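You operate a simulated robot arm through the tools that you are given. There is no shell and no other tool. Be economical: measure what you need, move in short steps, check, and stop when the job is done.

You run a simulated robot arm. Do the job below in one go: nothing can be reset, and whatever is moved stays where it is left.

TASK
Drive the high rivet home at 7 bar, then shut the blue valve.
Fine: the rivet under the blue squeezer; set the blue dial, open the valve, hold the blue lever down; the strip stays where it is.

Only the result counts: the job must be done as asked and must still hold three seconds after the hand-in. Knocking over, shifting, dropping, spilling or breaking anything else fails it.

THE ROBOT
A 6-joint arm with a two-finger parallel gripper, fixed in place. Base frame: the origin is at the foot of the arm, x ahead of it, y to its left, z up. Readings come in mm, rad, newtons and seconds.
With the tool pointing down near the work surface it reaches from about 220 to 660 mm from the base axis. Its first joint turns from -1.152 to 1.152 rad. Payload 2.9 kg.
The TCP is the grasp point between the finger pads, 30 mm short of the fingertips. In the tool frame z runs along the fingers and y along their closing line. Largest opening 110 mm; finger width 20, thickness 10; the body of the gripper, 48 by 112 mm, starts 55 mm behind the TCP.
Orientation is told as [roll, pitch, yaw] about the base's x, y, z axes, in that order, counted from this pose: with the fingers straight down and closing along the base's y, the tool's x points along the base's -x, its y along +y and its z along -z.

THE INTERFACE
- The arm moves only by the tool drive_tool. Its arguments are lists of equal length, an entry for each row: "turn": the turn, a rotation vector about the tool's x, y, z in rad, a list of three; "linear": the shift along the tool's x, y, z in mm, a list of three; "gripper": the gripper command, from -1 (shut) to 1 (fully open), values between in proportion. In form: {"turn": [[wx, wy, wz], ...], "linear": [[x, y, z], ...], "gripper": [gripper, ...]}. A call has 1 to 8 rows; each row shifts and turns the commanded pose from where the row before left it, along the tool's axes as they then stand. A row lasts 0.2 s, in which the tool goes at most 50 mm and 0.15 rad; a call with a longer step from one row to the next is refused whole, and so is a gripper value outside its range. Where a pose cannot be reached the arm comes as near as it can. A force on the tool above 50 N (or 10 N above the force at the start of the call, whichever is more), or a blocked arm, ends the call early, and 0.2 s more pass. The fingers move at their own pace (about 108 mm/s each) and stop on an object; they squeeze with about 27 N. The grip force told is the motor's: it shows also when the fingers shut on nothing. Time passes only in rows, and 0.2 s behind the last, so rows that do not move let the fingers close. It gives the time, the measured TCP pose, the force on the tool (base axes), the opening and the grip force at its end, in the units of the frame above (readings bear some noise).
- Cameras (640 x 400 px; columns grow to the right, rows downward): "scene" is fixed at [78.5, 432.3, 1393.4]; the picture's right is [-0.75, -0.66, 0.00], its down [-0.31, 0.35, -0.88] and it looks along [0.58, -0.66, -0.47] (base axes); focal length 253 px, centre (320, 200). "wrist" rides on the gripper at [-36, 0, -57] in the tool frame; the picture's right is [0.00, -1.00, 0.00], its down [0.97, 0.00, -0.24] and it looks along [0.24, 0.00, 0.97] (tool axes); focal length 218 px, centre (320, 200).
- snapshot(camera): a new picture of that camera. The clock stands still meanwhile.
- measure_at(camera, pixels): for up to 12 pixels [column, row] of the newest picture of that camera ("zoom" is the newest enlarged one), the place [x, y, z] in the base frame of the surface seen there, good to about 2 mm. The clock stands still meanwhile.
- inspect(camera, box): a new picture of the part [left, top, right, bottom] of that camera's present view, enlarged. The clock stands still meanwhile.
- hand_in(): hands the job in; it is judged then, once.

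Work in short steps. Measure before you move; look again where a grasp or a placing could have gone wrong, and mend it. You have 80 turns and 54 pictures in all, those below and enlarged ones among them. Open the gripper and draw the arm clear of the work before you hand the job in, unless the task says otherwise; then end with one line.

The tools are called after "Emit:" by a JSON object that holds its "fn" and its "kwargs". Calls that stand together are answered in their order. drive_tool: Moves the arm, as the interface text tells. Its arguments: {"type":"object","properties":{"turn":{"type":"array"},"linear":{"type":"array"},"gripper":{"type":"array"}},"required":["turn","linear","gripper"]} The other tools are called the same way: snapshot (camera) takes a picture; measure_at (camera, pixels) gives the place of the surface under pixels of a picture; inspect (camera, box) takes an enlarged picture of a part of a camera's view; hand_in () hands the job in.

At the start:

```text
t: 0.0
eef_pos: [335.3, -144.6, 1282.2]
orientation: [-0.001, 0.0, 0.0]
contact_force: [-0.2, -0.4, 0.7]
finger_gap: 110.1
gripper_force: 0.1
```

scene: 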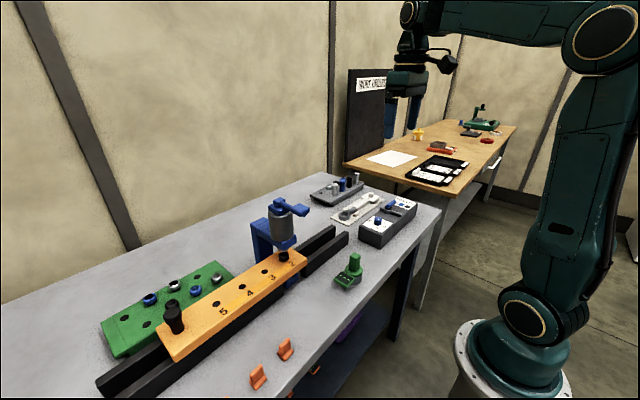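
wrist: 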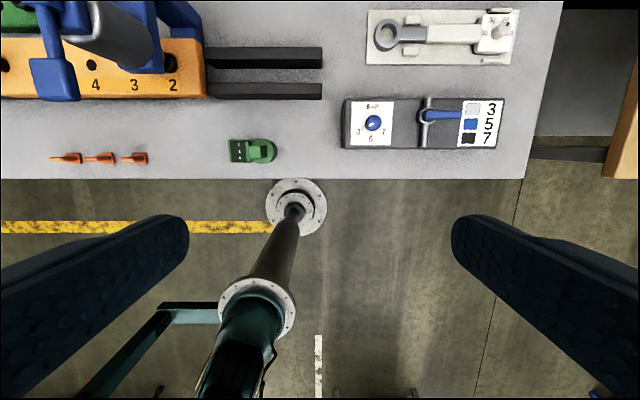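

The scene shows a strip with rivets, a blue squeezer, and a blue control box with a dial and valve lever. I'll enlarge those parts.

Emit:
{"fn": "inspect", "kwargs": {"camera": "scene", "box": [220, 180, 420, 305]}}

Emit:
{"fn": "inspect", "kwargs": {"camera": "wrist", "box": [330, 0, 530, 160]}}

Emit:
{"fn": "inspect", "kwargs": {"camera": "scene", "box": [90, 240, 330, 390]}}

```text
3.20 times, centred on (320, 242) of scene
```

zoom: 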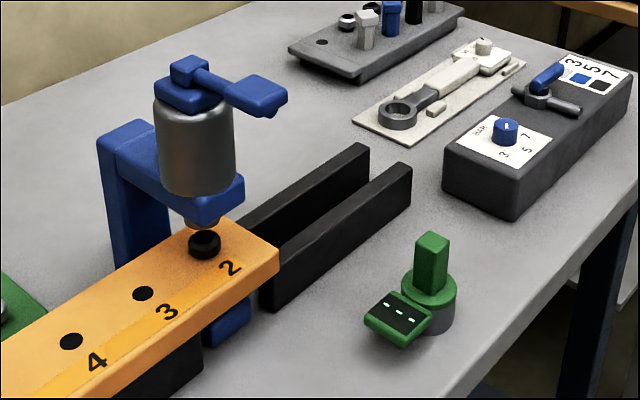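

```text
2.50 times, centred on (430, 80) of wrist
```

zoom: 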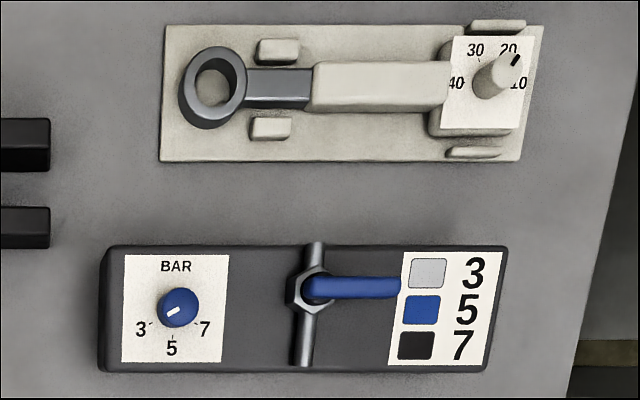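

```text
2.67 times, centred on (210, 315) of scene
```

zoom: 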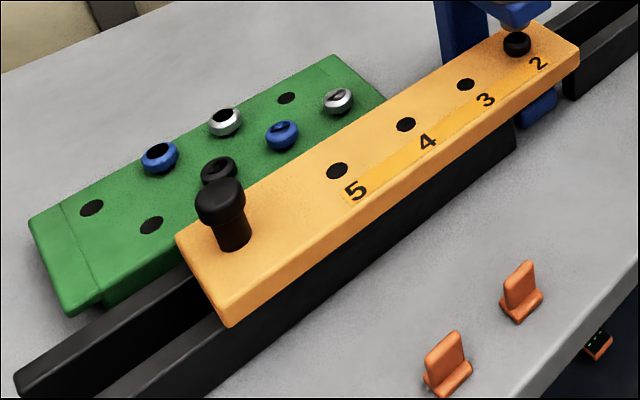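

The dial (about 373,123 in the wrist view) points at 3. The valve handle lies across its pipe, so the valve is shut. Next I'll measure the parts.

Emit:
{"fn": "snapshot", "kwargs": {"camera": "wrist"}}

Emit:
{"fn": "snapshot", "kwargs": {"camera": "scene"}}

Emit:
{"fn": "measure_at", "kwargs": {"camera": "wrist", "pixels": [[373, 123], [362, 140], [425, 115], [455, 114], [427, 142], [428, 100], [60, 85], [50, 60], [110, 30], [172, 62], [347, 140], [500, 100]]}}

Emit:
{"fn": "inspect", "kwargs": {"camera": "scene", "box": [350, 190, 430, 250]}}

Emit:
{"fn": "measure_at", "kwargs": {"camera": "scene", "pixels": [[280, 200], [290, 206], [300, 211], [305, 207], [282, 212], [281, 230], [284, 256], [300, 247], [270, 222], [284, 253]]}}

```text
48 pictures are left
```

wrist: 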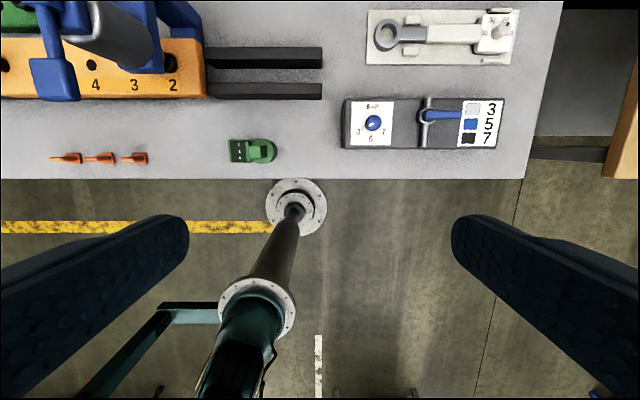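

```text
47 pictures are left
```

scene: 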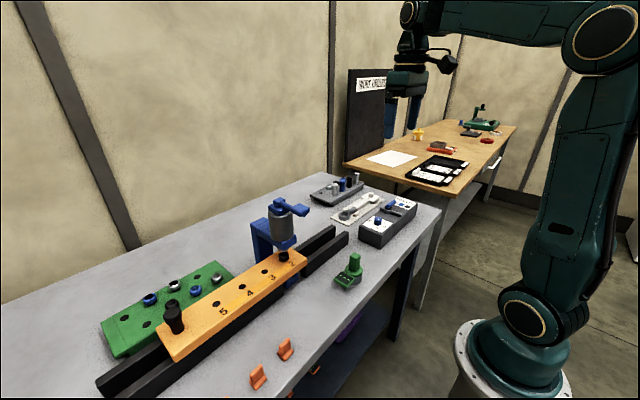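

```text
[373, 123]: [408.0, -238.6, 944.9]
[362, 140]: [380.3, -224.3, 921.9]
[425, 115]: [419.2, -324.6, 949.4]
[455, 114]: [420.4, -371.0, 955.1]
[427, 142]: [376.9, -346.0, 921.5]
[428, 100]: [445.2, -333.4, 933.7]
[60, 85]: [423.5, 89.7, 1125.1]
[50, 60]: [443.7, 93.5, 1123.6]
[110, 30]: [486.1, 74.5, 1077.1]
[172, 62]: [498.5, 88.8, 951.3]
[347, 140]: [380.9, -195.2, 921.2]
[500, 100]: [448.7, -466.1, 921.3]
```

```text
6.67 times, centred on (390, 220) of scene
```

zoom: 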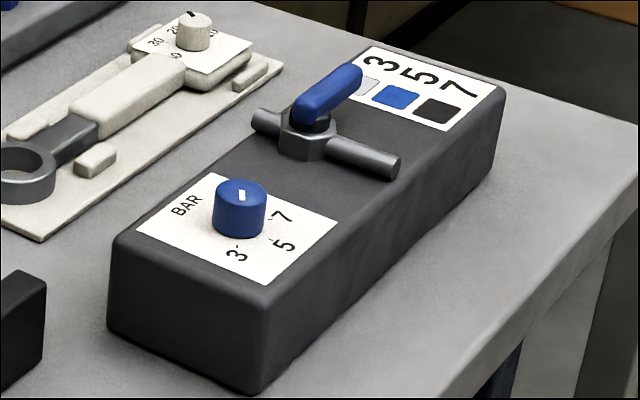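

```text
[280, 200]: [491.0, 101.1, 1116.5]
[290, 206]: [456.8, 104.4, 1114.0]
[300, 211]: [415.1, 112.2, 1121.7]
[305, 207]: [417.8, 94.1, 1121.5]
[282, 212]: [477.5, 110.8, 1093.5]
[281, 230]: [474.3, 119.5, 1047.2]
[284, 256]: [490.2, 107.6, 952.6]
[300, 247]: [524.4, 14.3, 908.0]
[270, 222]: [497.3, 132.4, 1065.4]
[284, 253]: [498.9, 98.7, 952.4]
```

The dial centre is near (408,-238) with its top at z≈945. I'll move above it for a closer view.

Emit:
{"fn": "drive_tool", "kwargs": {"turn": [[0, 0, 0], [0, 0, 0], [0, 0, 0], [0, 0, 0], [0, 0, 0], [0, 0, 0]], "linear": [[-12.2, -15.6, 37], [-12.2, -15.6, 37], [-12.2, -15.6, 37], [-12.2, -15.6, 37], [-12.2, -15.6, 37], [-12.2, -15.6, 37]], "gripper": [1, 1, 1, 1, 1, 1]}}

Emit:
{"fn": "snapshot", "kwargs": {"camera": "wrist"}}

```text
t: 1.4
eef_pos: [409.0, -238.0, 1060.5]
orientation: [-0.001, -0.001, 0.0]
contact_force: [0.5, 0.1, 0.3]
finger_gap: 110.3
gripper_force: 0.1
```

```text
45 pictures are left
```

wrist: 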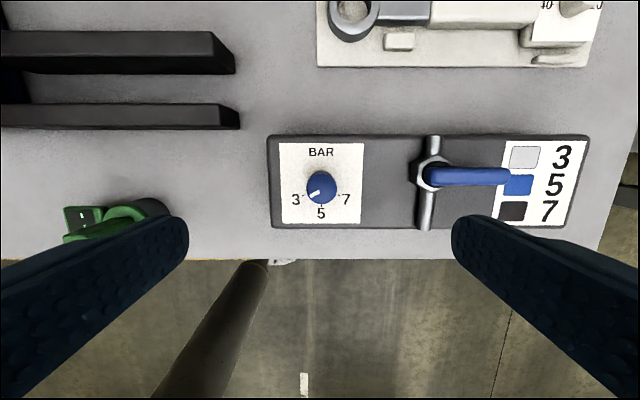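

Emit:
{"fn": "inspect", "kwargs": {"camera": "wrist", "box": [260, 130, 380, 230]}}

Emit:
{"fn": "measure_at", "kwargs": {"camera": "wrist", "pixels": [[321, 184], [321, 173], [321, 198], [308, 186], [335, 186], [300, 220], [432, 174], [432, 142], [425, 224], [500, 175], [470, 175], [250, 200]]}}

```text
4.00 times, centred on (320, 180) of wrist
```

zoom: 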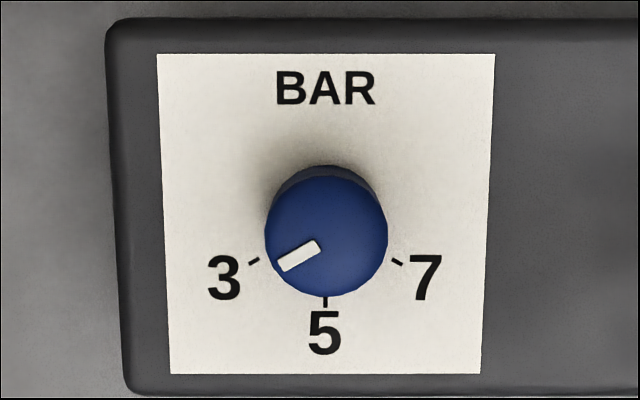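

```text
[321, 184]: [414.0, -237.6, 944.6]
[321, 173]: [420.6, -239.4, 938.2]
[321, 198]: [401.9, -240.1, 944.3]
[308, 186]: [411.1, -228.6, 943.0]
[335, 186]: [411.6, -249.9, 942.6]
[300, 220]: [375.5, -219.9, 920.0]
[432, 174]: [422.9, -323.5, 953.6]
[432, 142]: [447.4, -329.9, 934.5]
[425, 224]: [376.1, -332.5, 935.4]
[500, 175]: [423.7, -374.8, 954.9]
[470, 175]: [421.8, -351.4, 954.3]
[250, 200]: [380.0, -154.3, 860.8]
```

The dial centre is (411,-239.5), with its top at 945 and the box top at 920. The 3 tick sits at 8 o'clock and the 7 tick at 4 o'clock, so the dial turns about 120° counter-clockwise. I'll pre-rotate the wrist about 60° clockwise and lower it with the fingers narrowed.

Emit:
{"fn": "drive_tool", "kwargs": {"turn": [[0, 0, 0], [0, 0, 0.15], [0, 0, 0.15], [0, 0, 0.15], [0, 0, 0.15], [0, 0, 0.15], [0, 0, 0.15], [0, 0, 0.15]], "linear": [[-2, -1.5, 0], [0, 0, 10], [0, 0, 10], [0, 0, 10], [0, 0, 10], [0, 0, 10], [0, 0, 10], [0, 0, 10]], "gripper": [-0.1, -0.1, -0.1, -0.1, -0.1, -0.1, -0.1, -0.1]}}

Emit:
{"fn": "snapshot", "kwargs": {"camera": "wrist"}}

```text
t: 3.2
eef_pos: [411.3, -240.4, 989.5]
orientation: [0.0, 0.0, -1.051]
contact_force: [-0.5, -0.4, 0.4]
finger_gap: 49.7
gripper_force: 0.0
```

```text
43 pictures are left
```

wrist: 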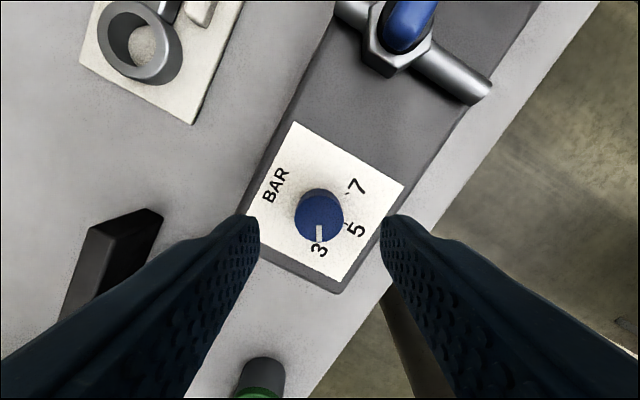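

The dial is centred between the fingers at about (319,215). I'll lower to z≈955 and close.

Emit:
{"fn": "drive_tool", "kwargs": {"turn": [[0, 0, 0], [0, 0, 0], [0, 0, 0], [0, 0, 0], [0, 0, 0]], "linear": [[0, 0, 17], [0, 0, 17], [0, 0, 0], [0, 0, 0], [0, 0, 0]], "gripper": [-0.1, -0.1, -1, -1, -1]}}

```text
t: 4.4
eef_pos: [410.6, -240.6, 957.8]
orientation: [0.0, -0.002, -1.047]
contact_force: [7.9, 5.2, -1.1]
finger_gap: 25.4
gripper_force: 45.1
```

The knob is held at 25.4 mm. I'll turn it counter-clockwise in two batches, starting with 1.05 rad.

Emit:
{"fn": "drive_tool", "kwargs": {"turn": [[0, 0, 0], [0, 0, -0.15], [0, 0, -0.15], [0, 0, -0.15], [0, 0, -0.15], [0, 0, -0.15], [0, 0, -0.15], [0, 0, -0.15]], "linear": [[0, 0.8, 0], [0, 0, 0], [0, 0, 0], [0, 0, 0], [0, 0, 0], [0, 0, 0], [0, 0, 0], [0, 0, 0]], "gripper": [-1, -1, -1, -1, -1, -1, -1, -1]}}

Emit:
{"fn": "inspect", "kwargs": {"camera": "scene", "box": [350, 190, 430, 250]}}

```text
t: 6.2
eef_pos: [410.8, -239.3, 958.5]
orientation: [-0.001, 0.0, 0.005]
contact_force: [7.5, 7.4, 9.5]
finger_gap: 25.3
gripper_force: 45.6
```

```text
6.67 times, centred on (390, 220) of scene
```

zoom: 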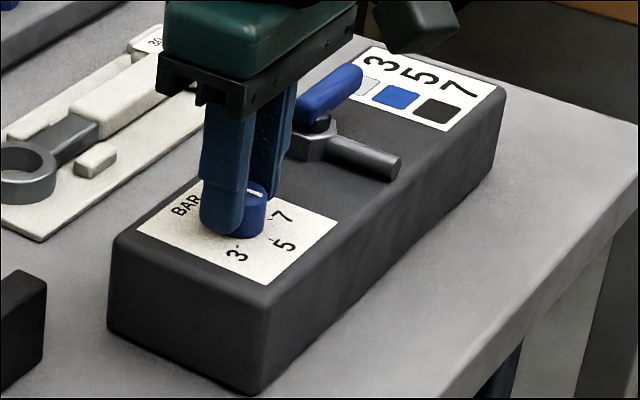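

The marker has moved with the grip and is near 5. I'll carry on with the second 1.05 rad.

Emit:
{"fn": "drive_tool", "kwargs": {"turn": [[0, 0, -0.15], [0, 0, -0.15], [0, 0, -0.15], [0, 0, -0.15], [0, 0, -0.15], [0, 0, -0.15], [0, 0, -0.15], [0, 0, 0]], "linear": [[0, 0, 0], [0, 0, 0], [0, 0, 0], [0, 0, 0], [0, 0, 0], [0, 0, 0], [0, 0, 0], [0, 0, 0]], "gripper": [-1, -1, -1, -1, -1, -1, -1, -1]}}

Emit:
{"fn": "drive_tool", "kwargs": {"turn": [[0, 0, 0], [0, 0, 0], [0, 0, 0], [0, 0, 0], [0, 0, 0]], "linear": [[0, 0, 0], [0, 0, 0], [0, 0, -25], [0, 0, -35], [0, 0, -40]], "gripper": [-0.1, -0.1, -0.1, -0.1, -0.1]}}

Emit:
{"fn": "inspect", "kwargs": {"camera": "wrist", "box": [240, 110, 400, 230]}}

```text
t: 8.0
eef_pos: [410.1, -239.2, 957.8]
orientation: [0.001, -0.001, 1.055]
contact_force: [-4.5, 24.9, 24.2]
finger_gap: 25.0
gripper_force: 45.1
```

```text
t: 9.2
eef_pos: [409.7, -239.3, 1056.8]
orientation: [0.0, 0.002, 1.05]
contact_force: [0.3, 0.0, 0.2]
finger_gap: 49.8
gripper_force: 0.1
```

```text
3.33 times, centred on (320, 170) of wrist
```

zoom: 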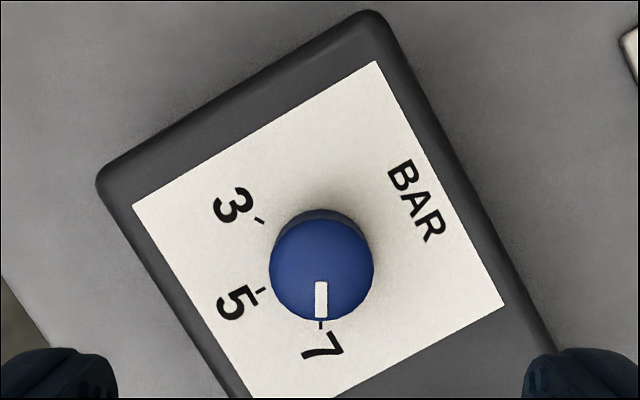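

The pointer is exactly on the 7 tick. Next is the valve: its hub is near (423,-323) and the handle points to -y at z≈955. I'll rotate the wrist to yaw -1.57, so the fingers straddle the handle and can swing it counter-clockwise.

Emit:
{"fn": "drive_tool", "kwargs": {"turn": [[0, 0, 0.1455], [0, 0, 0.1455], [0, 0, 0.1455], [0, 0, 0.1455], [0, 0, 0.1455], [0, 0, 0.1455], [0, 0, 0.1455], [0, 0, 0.1455]], "linear": [[0, 0, 0], [0, 0, 0], [0, 0, 0], [0, 0, 0], [0, 0, 0], [0, 0, 0], [0, 0, 0], [0, 0, 0]], "gripper": [-0.1, -0.1, -0.1, -0.1, -0.1, -0.1, -0.1, -0.1]}}

Emit:
{"fn": "drive_tool", "kwargs": {"turn": [[0, 0, 0.1455], [0, 0, 0.1455], [0, 0, 0.1455], [0, 0, 0.1455], [0, 0, 0.1455], [0, 0, 0.1455], [0, 0, 0.1455], [0, 0, 0.1455]], "linear": [[0, 0, 0], [0, 0, 0], [0, 0, 0], [0, 0, 0], [0, 0, 0], [0, 0, 0], [0, 0, 0], [0, 0, 0]], "gripper": [-0.1, -0.1, -0.1, -0.1, -0.1, -0.1, -0.1, -0.1]}}

Emit:
{"fn": "drive_tool", "kwargs": {"turn": [[0, 0, 0.1455], [0, 0, 0.1455], [0, 0, 0], [0, 0, 0], [0, 0, 0]], "linear": [[0, 0, 0], [0, 0, 0], [-38, 4, 0], [-38, 4, 0], [-38, 4, 0]], "gripper": [-0.1, -0.1, -0.1, -0.1, -0.1]}}

Emit:
{"fn": "snapshot", "kwargs": {"camera": "wrist"}}

```text
t: 11.0
eef_pos: [411.1, -240.4, 1057.1]
orientation: [-0.002, 0.001, -0.118]
contact_force: [-0.1, -0.1, -0.9]
finger_gap: 49.5
gripper_force: 0.1
```

```text
t: 12.8
eef_pos: [411.3, -239.8, 1057.7]
orientation: [0.0, -0.003, -1.281]
contact_force: [0.7, 0.4, 0.0]
finger_gap: 49.2
gripper_force: 0.1
```

```text
t: 14.0
eef_pos: [422.2, -355.0, 1057.5]
orientation: [0.002, 0.002, -1.569]
contact_force: [-0.7, 0.1, -1.0]
finger_gap: 49.3
gripper_force: 0.1
```

```text
40 pictures are left
```

wrist: 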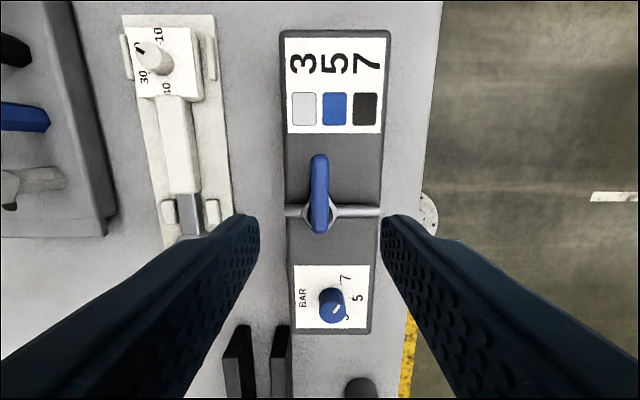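

I'll check the dial marker in this view and measure the handle's extent.

Emit:
{"fn": "inspect", "kwargs": {"camera": "wrist", "box": [280, 250, 380, 340]}}

Emit:
{"fn": "measure_at", "kwargs": {"camera": "wrist", "pixels": [[319, 158], [319, 180], [319, 205], [319, 228], [313, 185], [326, 185], [300, 212], [370, 212], [340, 212], [210, 212], [190, 205], [180, 140]]}}

```text
4.44 times, centred on (330, 295) of wrist
```

zoom: 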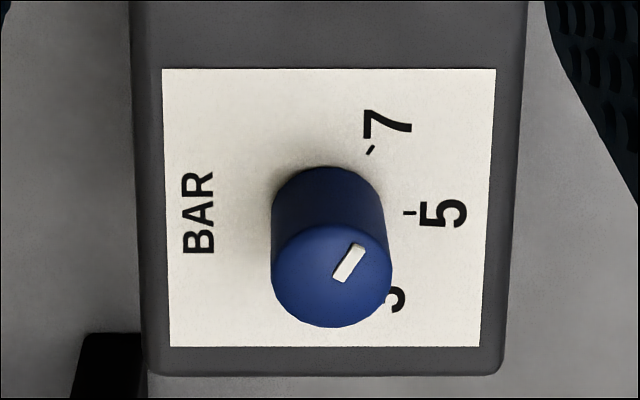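

```text
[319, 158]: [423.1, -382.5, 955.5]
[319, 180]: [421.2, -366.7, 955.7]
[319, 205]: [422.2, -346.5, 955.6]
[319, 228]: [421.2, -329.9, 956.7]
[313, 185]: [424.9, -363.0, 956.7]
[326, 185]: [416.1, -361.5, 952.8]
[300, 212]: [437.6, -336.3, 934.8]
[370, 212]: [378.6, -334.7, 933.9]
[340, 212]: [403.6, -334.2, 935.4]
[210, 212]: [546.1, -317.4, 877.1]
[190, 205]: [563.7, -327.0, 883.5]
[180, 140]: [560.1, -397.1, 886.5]
```

The marker still lies toward 7. The valve hub is (422,-335) and the handle tip is at y≈-385. I'll grip the handle at y≈-367 with TCP z≈970.

Emit:
{"fn": "drive_tool", "kwargs": {"turn": [[0, 0, 0], [0, 0, 0], [0, 0, 0], [0, 0, 0], [0, 0, 0], [0, 0, 0]], "linear": [[-12, 0, 20], [0, 0, 35], [0, 0, 32], [0, 0, 0], [0, 0, 0], [0, 0, 0]], "gripper": [-0.1, -0.1, -0.1, -1, -1, -1]}}

Emit:
{"fn": "snapshot", "kwargs": {"camera": "wrist"}}

```text
t: 15.4
eef_pos: [421.6, -367.1, 968.6]
orientation: [0.0, -0.002, -1.571]
contact_force: [-3.2, -0.8, -0.8]
finger_gap: 13.7
gripper_force: 44.7
```

```text
38 pictures are left
```

wrist: 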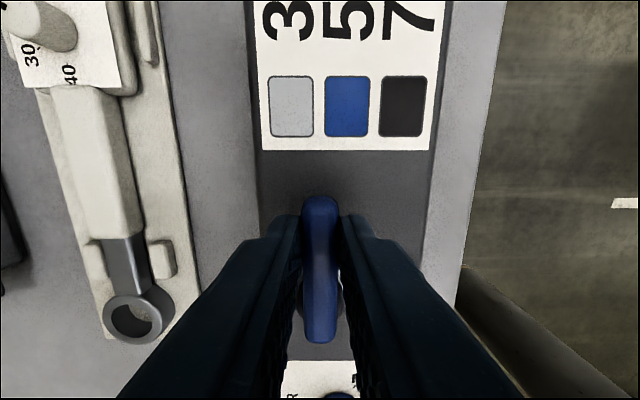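

Grip is good (13.7 mm). I'll test the opening swing counter-clockwise with two small arc rows about the hub (R=32).

Emit:
{"fn": "drive_tool", "kwargs": {"turn": [[0, 0, -0.1], [0, 0, -0.1], [0, 0, 0]], "linear": [[0.16, 3.2, 0], [0.16, 3.2, 0], [0, 0, 0]], "gripper": [-1, -1, -1]}}

```text
t: 16.2
eef_pos: [424.9, -367.6, 968.8]
orientation: [-0.01, 0.007, -1.38]
contact_force: [-45.8, 0.7, 4.4]
finger_gap: 16.8
gripper_force: 45.1
```

There's 46 N of resistance and the handle hasn't moved, so this looks like the stop. I'll go back and look at the handle.

Emit:
{"fn": "drive_tool", "kwargs": {"turn": [[0, 0, 0.1], [0, 0, 0.1], [0, 0, 0]], "linear": [[0.16, -3.2, 0], [0.16, -3.2, 0], [0, 0, 0]], "gripper": [-1, -1, -1]}}

Emit:
{"fn": "snapshot", "kwargs": {"camera": "wrist"}}

```text
t: 17.0
eef_pos: [421.9, -368.2, 968.7]
orientation: [0.001, -0.001, -1.57]
contact_force: [-18.5, -10.8, -16.1]
finger_gap: 13.9
gripper_force: 45.1
```

```text
37 pictures are left
```

wrist: 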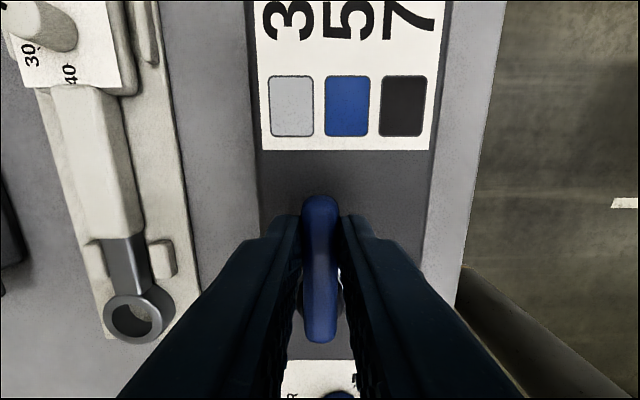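

The handle has not moved, so I'll test the clockwise direction.

Emit:
{"fn": "drive_tool", "kwargs": {"turn": [[0, 0, 0.1], [0, 0, 0.1], [0, 0, 0]], "linear": [[0.16, -3.2, 0], [0.16, -3.2, 0], [0, 0, 0]], "gripper": [-1, -1, -1]}}

```text
t: 17.8
eef_pos: [416.0, -367.1, 969.6]
orientation: [-0.002, -0.001, -1.773]
contact_force: [-17.1, -11.9, -22.1]
finger_gap: 13.7
gripper_force: 45.4
```

It moves freely clockwise. I'll continue the arc.

Emit:
{"fn": "drive_tool", "kwargs": {"turn": [[0, 0, 0.1], [0, 0, 0.1], [0, 0, 0.1], [0, 0, 0.1], [0, 0, 0.1], [0, 0, 0]], "linear": [[0.16, -3.2, 0], [0.16, -3.2, 0], [0.16, -3.2, 0], [0.16, -3.2, 0], [0.16, -3.2, 0], [0, 0, 0]], "gripper": [-1, -1, -1, -1, -1, -1]}}

Emit:
{"fn": "snapshot", "kwargs": {"camera": "wrist"}}

```text
t: 19.2
eef_pos: [401.0, -359.8, 969.4]
orientation: [-0.003, -0.003, -2.273]
contact_force: [-18.1, -11.1, -20.6]
finger_gap: 13.3
gripper_force: 45.3
```

```text
36 pictures are left
```

wrist: 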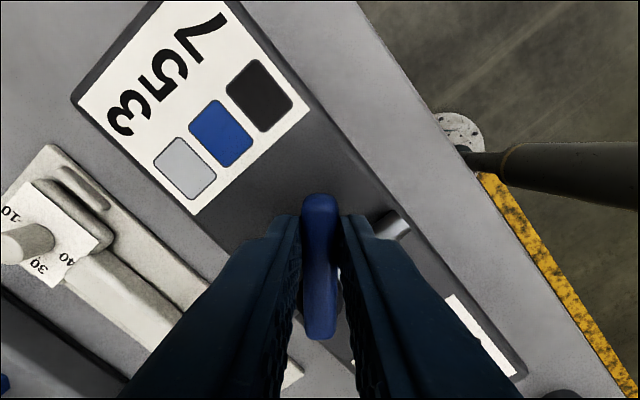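

The handle has turned about 40°. I'll continue.

Emit:
{"fn": "drive_tool", "kwargs": {"turn": [[0, 0, 0.1], [0, 0, 0.1], [0, 0, 0.1], [0, 0, 0.1], [0, 0, 0.1], [0, 0, 0.1]], "linear": [[0.16, -3.2, 0], [0.16, -3.2, 0], [0.16, -3.2, 0], [0.16, -3.2, 0], [0.16, -3.2, 0], [0.16, -3.2, 0]], "gripper": [-1, -1, -1, -1, -1, -1]}}

```text
t: 20.6
eef_pos: [390.2, -342.4, 969.6]
orientation: [0.002, -0.005, -2.876]
contact_force: [-20.3, -12.5, -20.8]
finger_gap: 13.8
gripper_force: 44.8
```

Emit:
{"fn": "drive_tool", "kwargs": {"turn": [[0, 0, 0.1], [0, 0, 0.1], [0, 0, 0.07], [0, 0, 0]], "linear": [[0.16, -3.2, 0], [0.16, -3.2, 0], [0.1, -2.2, 0], [0, 0, 0]], "gripper": [-1, -1, -1, -1]}}

Emit:
{"fn": "snapshot", "kwargs": {"camera": "wrist"}}

```text
t: 21.6
eef_pos: [389.7, -335.6, 969.7]
orientation: [0.001, -0.002, 3.14]
contact_force: [-16.6, -11.9, -19.6]
finger_gap: 13.9
gripper_force: 44.9
```

```text
35 pictures are left
```

wrist: 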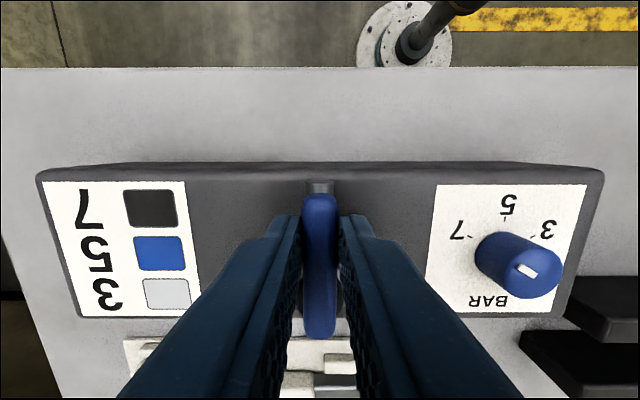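

The handle is now in line with the pipe, so the valve is open. I'll release, rise, and unwind the wrist.

Emit:
{"fn": "drive_tool", "kwargs": {"turn": [[0, 0, 0], [0, 0, 0], [0, 0, 0], [0, 0, 0], [0, 0, 0], [0, 0, 0], [0, 0, 0], [0, 0, 0]], "linear": [[0, 0, 0], [0, 0, 0], [0, 0, -30], [0, 0, -45], [0, 0, -45], [0, 0, -45], [0, 0, -45], [0, 0, -45]], "gripper": [-0.1, -0.1, -0.1, -0.1, -0.1, -0.1, -0.1, -0.1]}}

Emit:
{"fn": "drive_tool", "kwargs": {"turn": [[0, 0, -0.15], [0, 0, -0.15], [0, 0, -0.15], [0, 0, -0.15], [0, 0, -0.15], [0, 0, -0.15], [0, 0, -0.15], [0, 0, -0.15]], "linear": [[0, 0, 0], [0, 0, 0], [0, 0, 0], [0, 0, 0], [0, 0, 0], [0, 0, 0], [0, 0, 0], [0, 0, 0]], "gripper": [-1, -1, -1, -1, -1, -1, -1, -1]}}

Emit:
{"fn": "drive_tool", "kwargs": {"turn": [[0, 0, -0.15], [0, 0, -0.15], [0, 0, -0.15], [0, 0, -0.15], [0, 0, -0.15], [0, 0, -0.15], [0, 0, -0.15], [0, 0, -0.15]], "linear": [[0, 0, 0], [0, 0, 0], [0, 0, 0], [0, 0, 0], [0, 0, 0], [0, 0, 0], [0, 0, 0], [0, 0, 0]], "gripper": [-1, -1, -1, -1, -1, -1, -1, -1]}}

Emit:
{"fn": "drive_tool", "kwargs": {"turn": [[0, 0, -0.15], [0, 0, -0.15], [0, 0, -0.15], [0, 0, -0.15], [0, 0, -0.142]], "linear": [[0, 0, 0], [0, 0, 0], [0, 0, 0], [0, 0, 0], [0, 0, 0]], "gripper": [-1, -1, -1, -1, -1]}}

Emit:
{"fn": "snapshot", "kwargs": {"camera": "scene"}}

```text
t: 23.4
eef_pos: [391.6, -334.0, 1228.1]
orientation: [0.0, -0.002, -3.14]
contact_force: [-0.8, -0.7, 0.2]
finger_gap: 49.5
gripper_force: 0.0
```

```text
t: 25.2
eef_pos: [391.9, -332.6, 1226.2]
orientation: [0.0, -0.002, -1.938]
contact_force: [0.3, 0.4, 0.0]
finger_gap: 0.0
gripper_force: 26.9
```

```text
t: 27.0
eef_pos: [391.4, -333.4, 1226.3]
orientation: [-0.001, 0.001, -0.739]
contact_force: [-0.5, 0.2, 0.1]
finger_gap: 0.0
gripper_force: 26.9
```

```text
t: 28.2
eef_pos: [391.9, -334.1, 1225.7]
orientation: [-0.002, 0.002, 0.003]
contact_force: [0.2, -0.1, 0.4]
finger_gap: 0.0
gripper_force: 26.9
```

```text
34 pictures are left
```

scene: 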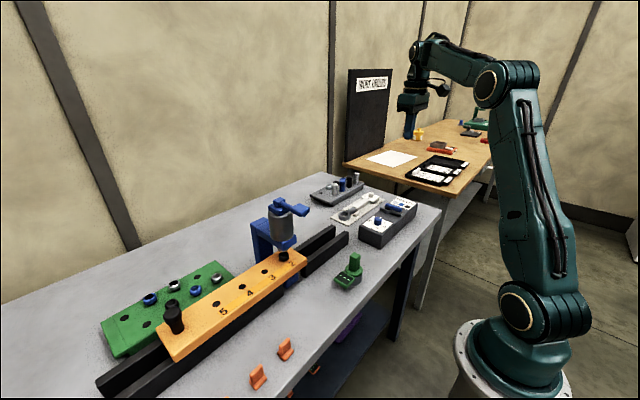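

The valve and dial look fine. I'll move over the squeezer lever near (418,100).

Emit:
{"fn": "drive_tool", "kwargs": {"turn": [[0, 0, 0], [0, 0, 0], [0, 0, 0], [0, 0, 0], [0, 0, 0], [0, 0, 0], [0, 0, 0], [0, 0, 0]], "linear": [[0, 48, 0], [0, 48, 0], [0, 48, 0], [0, 48, 0], [0, 48, 0], [0, 48, 0], [0, 48, 0], [0, 48, 0]], "gripper": [-1, -1, -1, -1, -1, -1, -1, -1]}}

Emit:
{"fn": "drive_tool", "kwargs": {"turn": [[0, 0, 0], [0, 0, 0]], "linear": [[-13, 25, 0], [-13, 25, 0]], "gripper": [-1, -1]}}

Emit:
{"fn": "snapshot", "kwargs": {"camera": "wrist"}}

Emit:
{"fn": "inspect", "kwargs": {"camera": "scene", "box": [230, 180, 330, 290]}}

```text
t: 30.0
eef_pos: [389.4, 52.4, 1223.4]
orientation: [-0.003, 0.001, 0.0]
contact_force: [-0.2, -0.4, 0.3]
finger_gap: 0.2
gripper_force: 27.5
```

```text
t: 30.6
eef_pos: [414.9, 100.6, 1221.9]
orientation: [-0.002, 0.0, -0.001]
contact_force: [0.3, 0.6, 0.1]
finger_gap: 0.0
gripper_force: 27.4
```

```text
33 pictures are left
```

wrist: 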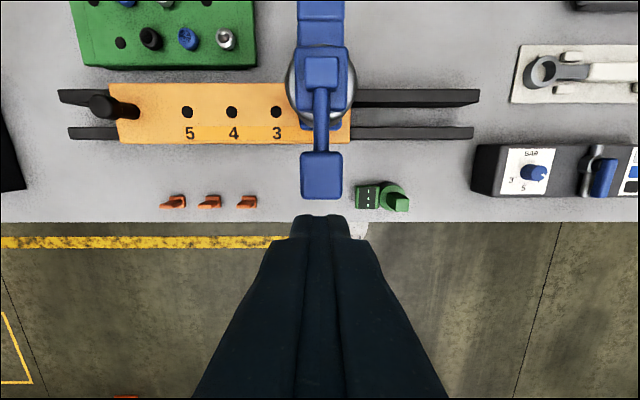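

```text
3.64 times, centred on (280, 235) of scene
```

zoom: 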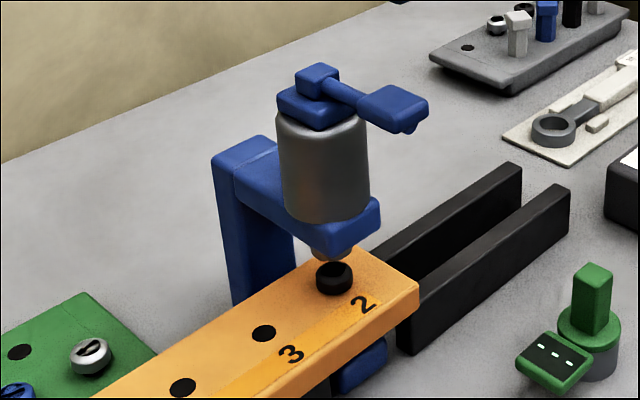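

The lever paddle is at about (321,175) in the wrist view. I'll measure it.

Emit:
{"fn": "measure_at", "kwargs": {"camera": "wrist", "pixels": [[321, 158], [321, 175], [321, 190], [304, 172], [339, 172], [321, 140], [321, 105], [321, 70], [321, 198]]}}

Emit:
{"fn": "measure_at", "kwargs": {"camera": "zoom", "pixels": [[395, 100], [410, 130], [335, 270], [335, 290], [334, 246], [320, 285]]}}

```text
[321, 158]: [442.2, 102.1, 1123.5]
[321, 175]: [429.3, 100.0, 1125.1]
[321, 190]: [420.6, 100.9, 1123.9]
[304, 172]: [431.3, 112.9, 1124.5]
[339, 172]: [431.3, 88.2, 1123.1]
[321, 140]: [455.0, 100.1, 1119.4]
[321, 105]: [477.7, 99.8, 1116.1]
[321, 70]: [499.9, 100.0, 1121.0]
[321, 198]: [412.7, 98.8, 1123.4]
```

```text
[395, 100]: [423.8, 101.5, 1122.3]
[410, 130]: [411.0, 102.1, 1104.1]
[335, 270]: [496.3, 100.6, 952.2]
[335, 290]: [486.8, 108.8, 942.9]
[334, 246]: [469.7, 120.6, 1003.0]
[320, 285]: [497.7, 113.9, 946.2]
```

The paddle spans x 412–444, y 87–113, with its top at 1124. I'll place the closed fingertips above (427,100).

Emit:
{"fn": "drive_tool", "kwargs": {"turn": [[0, 0, 0], [0, 0, 0], [0, 0, 0]], "linear": [[-12, 0, 25], [0, 0, 25], [0, 0, 12]], "gripper": [-1, -1, -1]}}

Emit:
{"fn": "drive_tool", "kwargs": {"turn": [[0, 0, 0], [0, 0, 0], [0, 0, 0], [0, 0, 0]], "linear": [[0, 0, 4], [0, 0, 4], [0, 0, 3], [0, 0, 0]], "gripper": [-1, -1, -1, -1]}}

Emit:
{"fn": "inspect", "kwargs": {"camera": "scene", "box": [230, 180, 330, 290]}}

```text
t: 31.4
eef_pos: [429.6, 97.8, 1161.9]
orientation: [0.0, 0.0, 0.001]
contact_force: [-0.2, 0.5, -0.3]
finger_gap: 0.0
gripper_force: 27.0
```

```text
t: 32.4
eef_pos: [429.5, 100.5, 1151.1]
orientation: [0.0, -0.002, 0.0]
contact_force: [0.2, -1.0, 2.5]
finger_gap: 0.0
gripper_force: 27.0
```

```text
3.64 times, centred on (280, 235) of scene
```

zoom: 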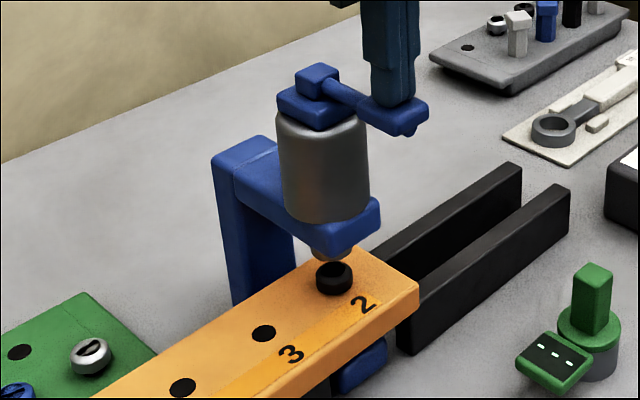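

Contact is light at 2.5 N and the paddle is starting to move. I'll press further in small steps.

Emit:
{"fn": "drive_tool", "kwargs": {"turn": [[0, 0, 0], [0, 0, 0], [0, 0, 0], [0, 0, 0], [0, 0, 0], [0, 0, 0]], "linear": [[0, 0, 2], [0, 0, 2], [0, 0, 2], [0, 0, 2], [0, 0, 2], [0, 0, 0]], "gripper": [-1, -1, -1, -1, -1, -1]}}

Emit:
{"fn": "inspect", "kwargs": {"camera": "scene", "box": [230, 180, 330, 290]}}

```text
t: 33.8
eef_pos: [429.5, 100.1, 1142.0]
orientation: [0.001, 0.0, 0.003]
contact_force: [-2.8, 2.2, 4.8]
finger_gap: 0.3
gripper_force: 26.7
```

```text
3.64 times, centred on (280, 235) of scene
```

zoom: 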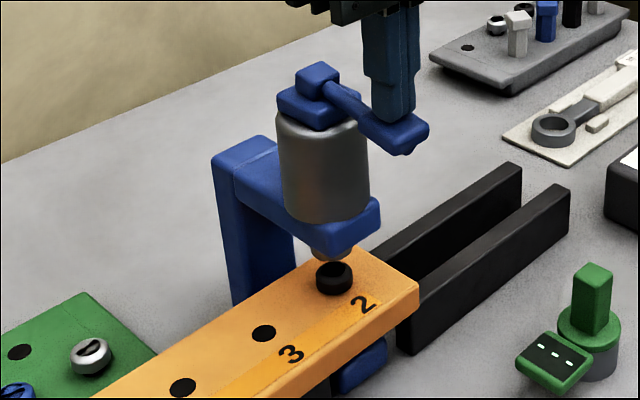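

Emit:
{"fn": "drive_tool", "kwargs": {"turn": [[0, 0, 0], [0, 0, 0], [0, 0, 0], [0, 0, 0], [0, 0, 0], [0, 0, 0], [0, 0, 0]], "linear": [[0, 0, 2], [0, 0, 2], [0, 0, 2], [0, 0, 2], [0, 0, 2], [0, 0, 0], [0, 0, 0]], "gripper": [-1, -1, -1, -1, -1, -1, -1]}}

Emit:
{"fn": "inspect", "kwargs": {"camera": "scene", "box": [230, 180, 330, 290]}}

```text
t: 35.4
eef_pos: [428.9, 100.0, 1131.6]
orientation: [0.0, -0.002, 0.001]
contact_force: [-1.0, 0.1, 10.3]
finger_gap: 0.0
gripper_force: 26.9
```

```text
3.64 times, centred on (280, 235) of scene
```

zoom: 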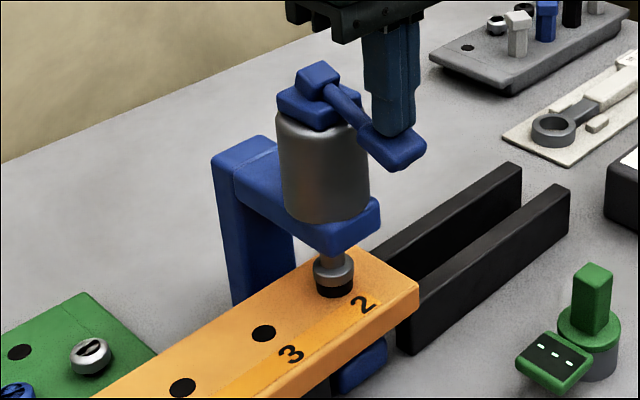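

The ram has come down onto the rivet. I'll press slightly further and hold.

Emit:
{"fn": "drive_tool", "kwargs": {"turn": [[0, 0, 0], [0, 0, 0], [0, 0, 0], [0, 0, 0], [0, 0, 0], [0, 0, 0], [0, 0, 0], [0, 0, 0]], "linear": [[0, 0, 1], [0, 0, 1], [0, 0, 0], [0, 0, 0], [0, 0, 0], [0, 0, 0], [0, 0, 0], [0, 0, 0]], "gripper": [-1, -1, -1, -1, -1, -1, -1, -1]}}

Emit:
{"fn": "inspect", "kwargs": {"camera": "scene", "box": [230, 180, 330, 290]}}

```text
t: 37.2
eef_pos: [428.6, 100.2, 1130.7]
orientation: [0.001, -0.002, 0.0]
contact_force: [-1.6, -2.6, 31.9]
finger_gap: 0.0
gripper_force: 26.8
```

```text
3.64 times, centred on (280, 235) of scene
```

zoom: 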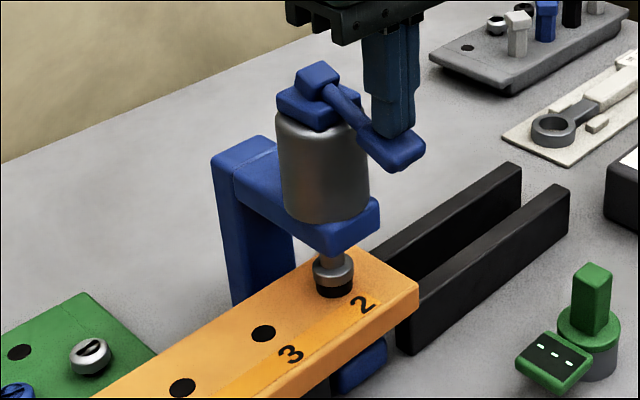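

The lever is at its stop (32 N). I'll keep holding and check whether the ram is still moving.

Emit:
{"fn": "inspect", "kwargs": {"camera": "scene", "box": [264, 235, 304, 265]}}

Emit:
{"fn": "drive_tool", "kwargs": {"turn": [[0, 0, 0], [0, 0, 0], [0, 0, 0], [0, 0, 0], [0, 0, 0], [0, 0, 0], [0, 0, 0], [0, 0, 0]], "linear": [[0, 0, 0], [0, 0, 0], [0, 0, 0], [0, 0, 0], [0, 0, 0], [0, 0, 0], [0, 0, 0], [0, 0, 0]], "gripper": [-1, -1, -1, -1, -1, -1, -1, -1]}}

Emit:
{"fn": "inspect", "kwargs": {"camera": "scene", "box": [264, 235, 304, 265]}}

```text
13.33 times, centred on (284, 250) of scene
```

zoom: 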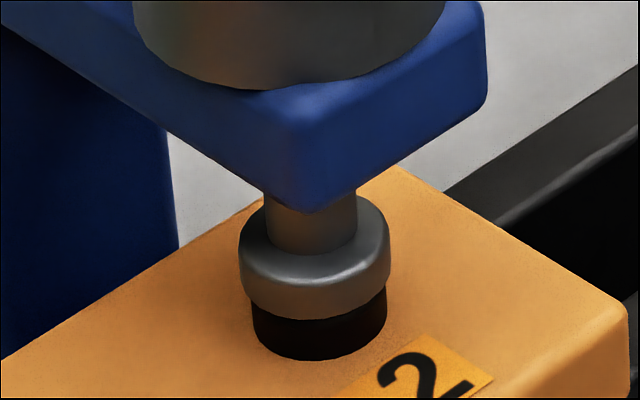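

```text
t: 39.0
eef_pos: [428.6, 100.5, 1130.8]
orientation: [0.002, -0.004, 0.0]
contact_force: [-2.9, -3.0, 31.5]
finger_gap: 0.1
gripper_force: 27.2
```

```text
13.33 times, centred on (284, 250) of scene
```

zoom: 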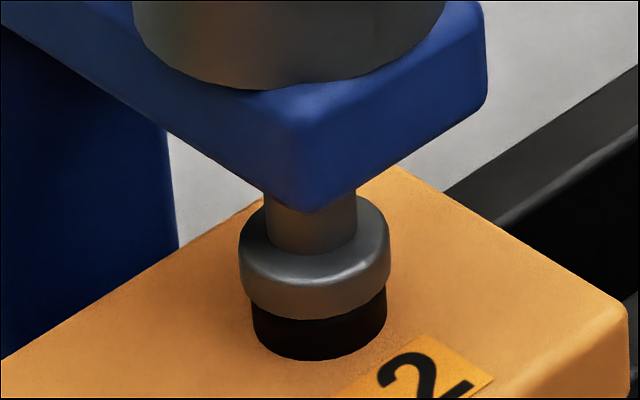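

The ram is steady. I'll release the lever and look at the rivet's height.

Emit:
{"fn": "drive_tool", "kwargs": {"turn": [[0, 0, 0], [0, 0, 0], [0, 0, 0], [0, 0, 0], [0, 0, 0], [0, 0, 0]], "linear": [[0, 0, -5], [0, 0, -8], [0, 0, -12], [0, 0, -20], [0, 0, -40], [0, 0, 0]], "gripper": [-1, -1, -1, -1, -1, -1]}}

Emit:
{"fn": "inspect", "kwargs": {"camera": "scene", "box": [264, 235, 304, 265]}}

Emit:
{"fn": "measure_at", "kwargs": {"camera": "zoom", "pixels": [[320, 300], [320, 270], [320, 340], [420, 320], [200, 320]]}}

Emit:
{"fn": "inspect", "kwargs": {"camera": "scene", "box": [230, 180, 330, 290]}}

```text
t: 40.4
eef_pos: [427.8, 101.6, 1214.3]
orientation: [-0.002, -0.001, 0.0]
contact_force: [0.0, -1.0, 0.2]
finger_gap: 0.0
gripper_force: 26.9
```

```text
13.33 times, centred on (284, 250) of scene
```

zoom: 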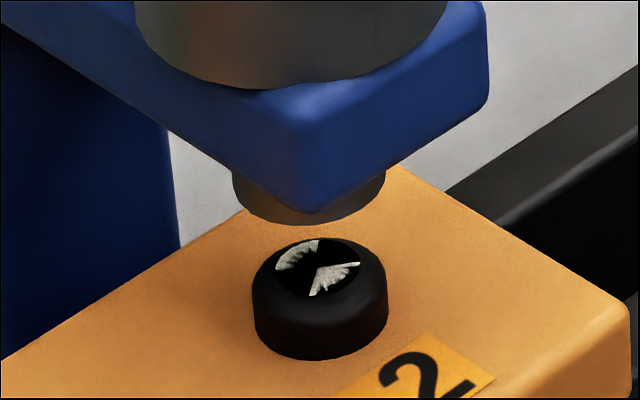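

```text
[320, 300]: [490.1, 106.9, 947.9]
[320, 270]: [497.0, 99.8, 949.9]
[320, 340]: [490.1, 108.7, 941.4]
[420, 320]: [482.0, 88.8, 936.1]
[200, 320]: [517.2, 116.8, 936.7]
```

```text
3.64 times, centred on (280, 235) of scene
```

zoom: 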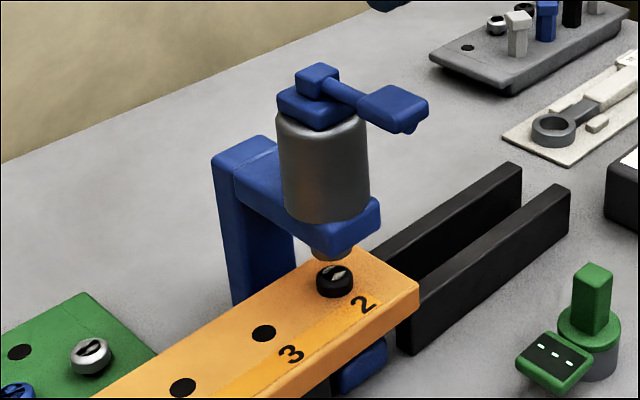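

The rivet now has a set mark and its top has dropped to about 950, so it's driven. Next I'll return to the valve, open the gripper and hover over the handle at (390,-335) with yaw 0.

Emit:
{"fn": "drive_tool", "kwargs": {"turn": [[0, 0, 0], [0, 0, 0], [0, 0, 0], [0, 0, 0], [0, 0, 0], [0, 0, 0], [0, 0, 0], [0, 0, 0]], "linear": [[3.8, -48, 0], [3.8, -48, 0], [3.8, -48, 0], [3.8, -48, 0], [3.8, -48, 0], [3.8, -48, 0], [3.8, -48, 0], [3.8, -48, 0]], "gripper": [-1, -1, -1, -1, -1, -1, -1, -1]}}

Emit:
{"fn": "drive_tool", "kwargs": {"turn": [[0, 0, 0], [0, 0, 0], [0, 0, 0], [0, 0, 0], [0, 0, 0], [0, 0, 0]], "linear": [[4, -26, 0], [4, -26, 0], [0, 0, 40], [0, 0, 40], [0, 0, 40], [0, 0, 40]], "gripper": [-0.1, -0.1, -0.1, -0.1, -0.1, -0.1]}}

Emit:
{"fn": "snapshot", "kwargs": {"camera": "wrist"}}

```text
t: 42.2
eef_pos: [399.4, -286.7, 1216.6]
orientation: [-0.003, 0.0, 0.0]
contact_force: [0.2, -0.2, -0.1]
finger_gap: 0.0
gripper_force: 26.9
```

```text
t: 43.6
eef_pos: [393.0, -336.2, 1055.2]
orientation: [-0.002, 0.002, 0.0]
contact_force: [0.2, 0.3, -0.5]
finger_gap: 49.5
gripper_force: 0.1
```

```text
23 pictures are left
```

wrist: 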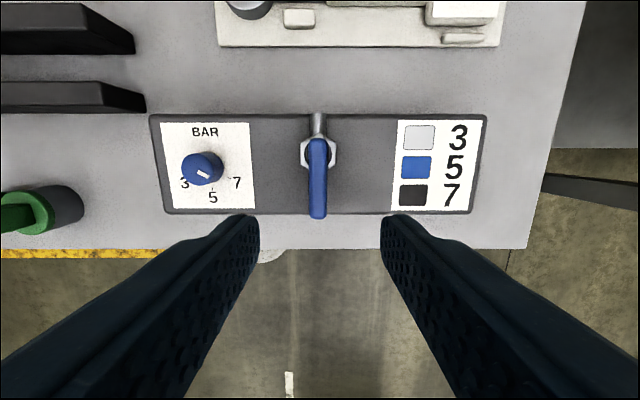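

The handle is centred between the fingers. I'll lower to z≈969 with x≈390 and close.

Emit:
{"fn": "drive_tool", "kwargs": {"turn": [[0, 0, 0], [0, 0, 0], [0, 0, 0], [0, 0, 0], [0, 0, 0], [0, 0, 0]], "linear": [[2, 1, 20], [0, 0, 35], [0, 0, 31], [0, 0, 0], [0, 0, 0], [0, 0, 0]], "gripper": [-0.1, -0.1, -0.1, -1, -1, -1]}}

Emit:
{"fn": "drive_tool", "kwargs": {"turn": [[0, 0, -0.1], [0, 0, -0.1], [0, 0, -0.1], [0, 0, -0.1], [0, 0, 0]], "linear": [[-0.16, -3.2, 0], [-0.16, -3.2, 0], [-0.16, -3.2, 0], [-0.16, -3.2, 0], [0, 0, 0]], "gripper": [-1, -1, -1, -1, -1]}}

```text
t: 45.0
eef_pos: [388.8, -335.4, 970.8]
orientation: [-0.002, -0.001, 0.0]
contact_force: [-1.7, -6.1, -4.5]
finger_gap: 13.7
gripper_force: 44.6
```

```text
t: 46.2
eef_pos: [391.2, -348.5, 970.4]
orientation: [-0.002, 0.0, 0.399]
contact_force: [-3.9, -10.3, 5.0]
finger_gap: 13.5
gripper_force: 45.2
```

It's turning smoothly. I'll continue to 1.57.

Emit:
{"fn": "drive_tool", "kwargs": {"turn": [[0, 0, -0.1], [0, 0, -0.1], [0, 0, -0.1], [0, 0, -0.1], [0, 0, -0.1], [0, 0, -0.1], [0, 0, 0]], "linear": [[-0.16, -3.2, 0], [-0.16, -3.2, 0], [-0.16, -3.2, 0], [-0.16, -3.2, 0], [-0.16, -3.2, 0], [-0.16, -3.2, 0], [0, 0, 0]], "gripper": [-1, -1, -1, -1, -1, -1, -1]}}

Emit:
{"fn": "drive_tool", "kwargs": {"turn": [[0, 0, -0.1], [0, 0, -0.1], [0, 0, -0.1], [0, 0, -0.1], [0, 0, -0.1], [0, 0, -0.07], [0, 0, 0]], "linear": [[-0.16, -3.2, 0], [-0.16, -3.2, 0], [-0.16, -3.2, 0], [-0.16, -3.2, 0], [-0.16, -3.2, 0], [-0.1, -2.5, 0], [0, 0, 0]], "gripper": [-1, -1, -1, -1, -1, -1, -1]}}

Emit:
{"fn": "snapshot", "kwargs": {"camera": "wrist"}}

```text
t: 47.8
eef_pos: [403.5, -362.5, 970.8]
orientation: [-0.006, 0.002, 0.997]
contact_force: [-9.0, -18.4, 23.1]
finger_gap: 13.8
gripper_force: 44.8
```

```text
t: 49.4
eef_pos: [422.6, -368.6, 969.2]
orientation: [-0.004, 0.003, 1.57]
contact_force: [2.4, -26.1, 8.9]
finger_gap: 13.8
gripper_force: 44.9
```

```text
22 pictures are left
```

wrist: 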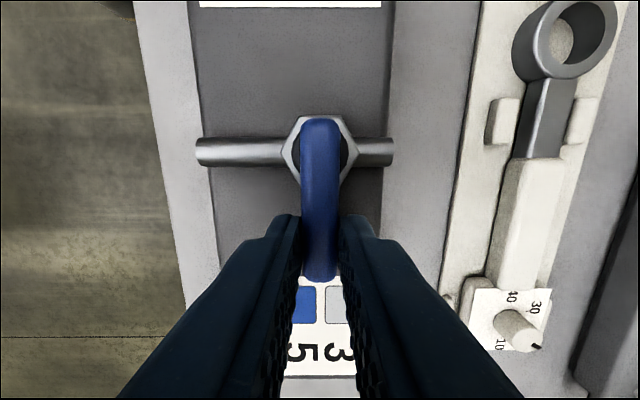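

The handle is back across the pipe. I'll release it, rise clear and check.

Emit:
{"fn": "drive_tool", "kwargs": {"turn": [[0, 0, 0], [0, 0, 0], [0, 0, 0], [0, 0, 0], [0, 0, 0], [0, 0, 0], [0, 0, 0], [0, 0, 0]], "linear": [[0, 0, 0], [0, 0, 0], [0, 0, -30], [0, 0, -45], [0, 0, -45], [0, 0, -45], [0, 0, -40], [0, 0, 0]], "gripper": [-0.1, -0.1, -0.1, -0.1, -0.1, 1, 1, 1]}}

Emit:
{"fn": "snapshot", "kwargs": {"camera": "scene"}}

Emit:
{"fn": "inspect", "kwargs": {"camera": "scene", "box": [350, 190, 430, 250]}}

Emit:
{"fn": "inspect", "kwargs": {"camera": "wrist", "box": [220, 80, 420, 240]}}

```text
t: 51.2
eef_pos: [418.3, -368.3, 1175.4]
orientation: [0.002, 0.0, 1.571]
contact_force: [-0.3, -0.2, 0.8]
finger_gap: 110.1
gripper_force: 0.1
```

```text
21 pictures are left
```

scene: 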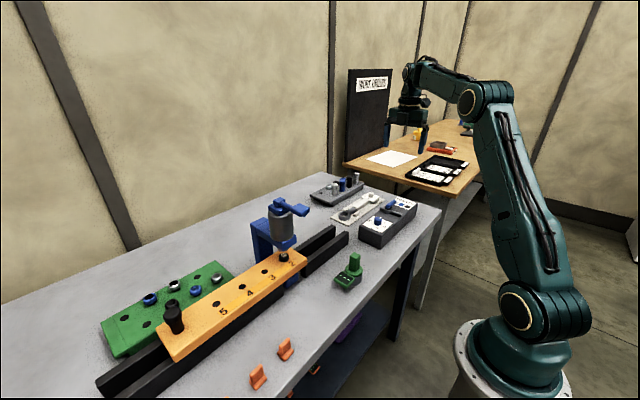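

```text
6.67 times, centred on (390, 220) of scene
```

zoom: 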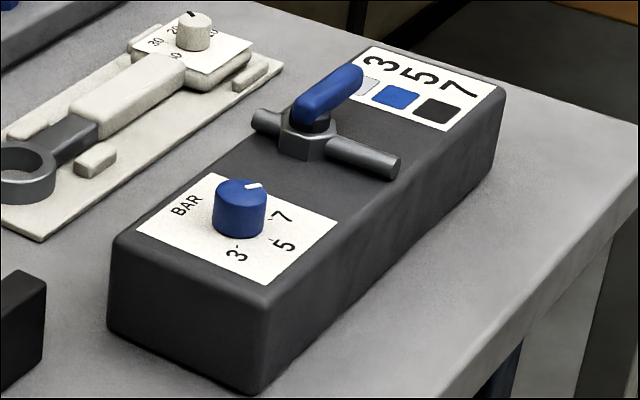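

```text
2.50 times, centred on (320, 160) of wrist
```

zoom: 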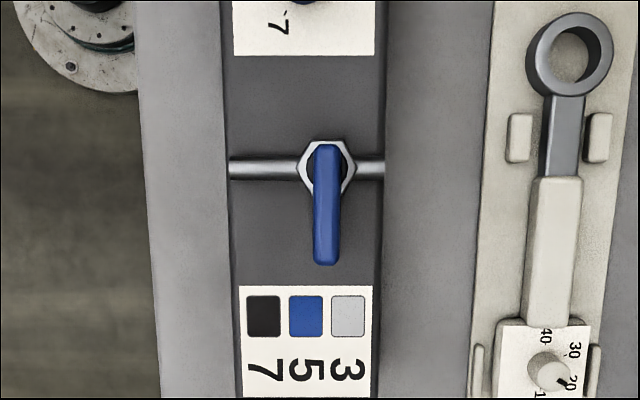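

The valve is shut with its handle across the pipe. The dial reads 7, the rivet is set, and the strip hasn't moved. The gripper is open and clear, so I'm handing in.

Emit:
{"fn": "hand_in", "kwargs": {}}

```text
The job is handed in.
```

I drove the high rivet home at 7 bar under the blue squeezer, then shut the blue valve; the strip stayed where it was, and the job is handed in.
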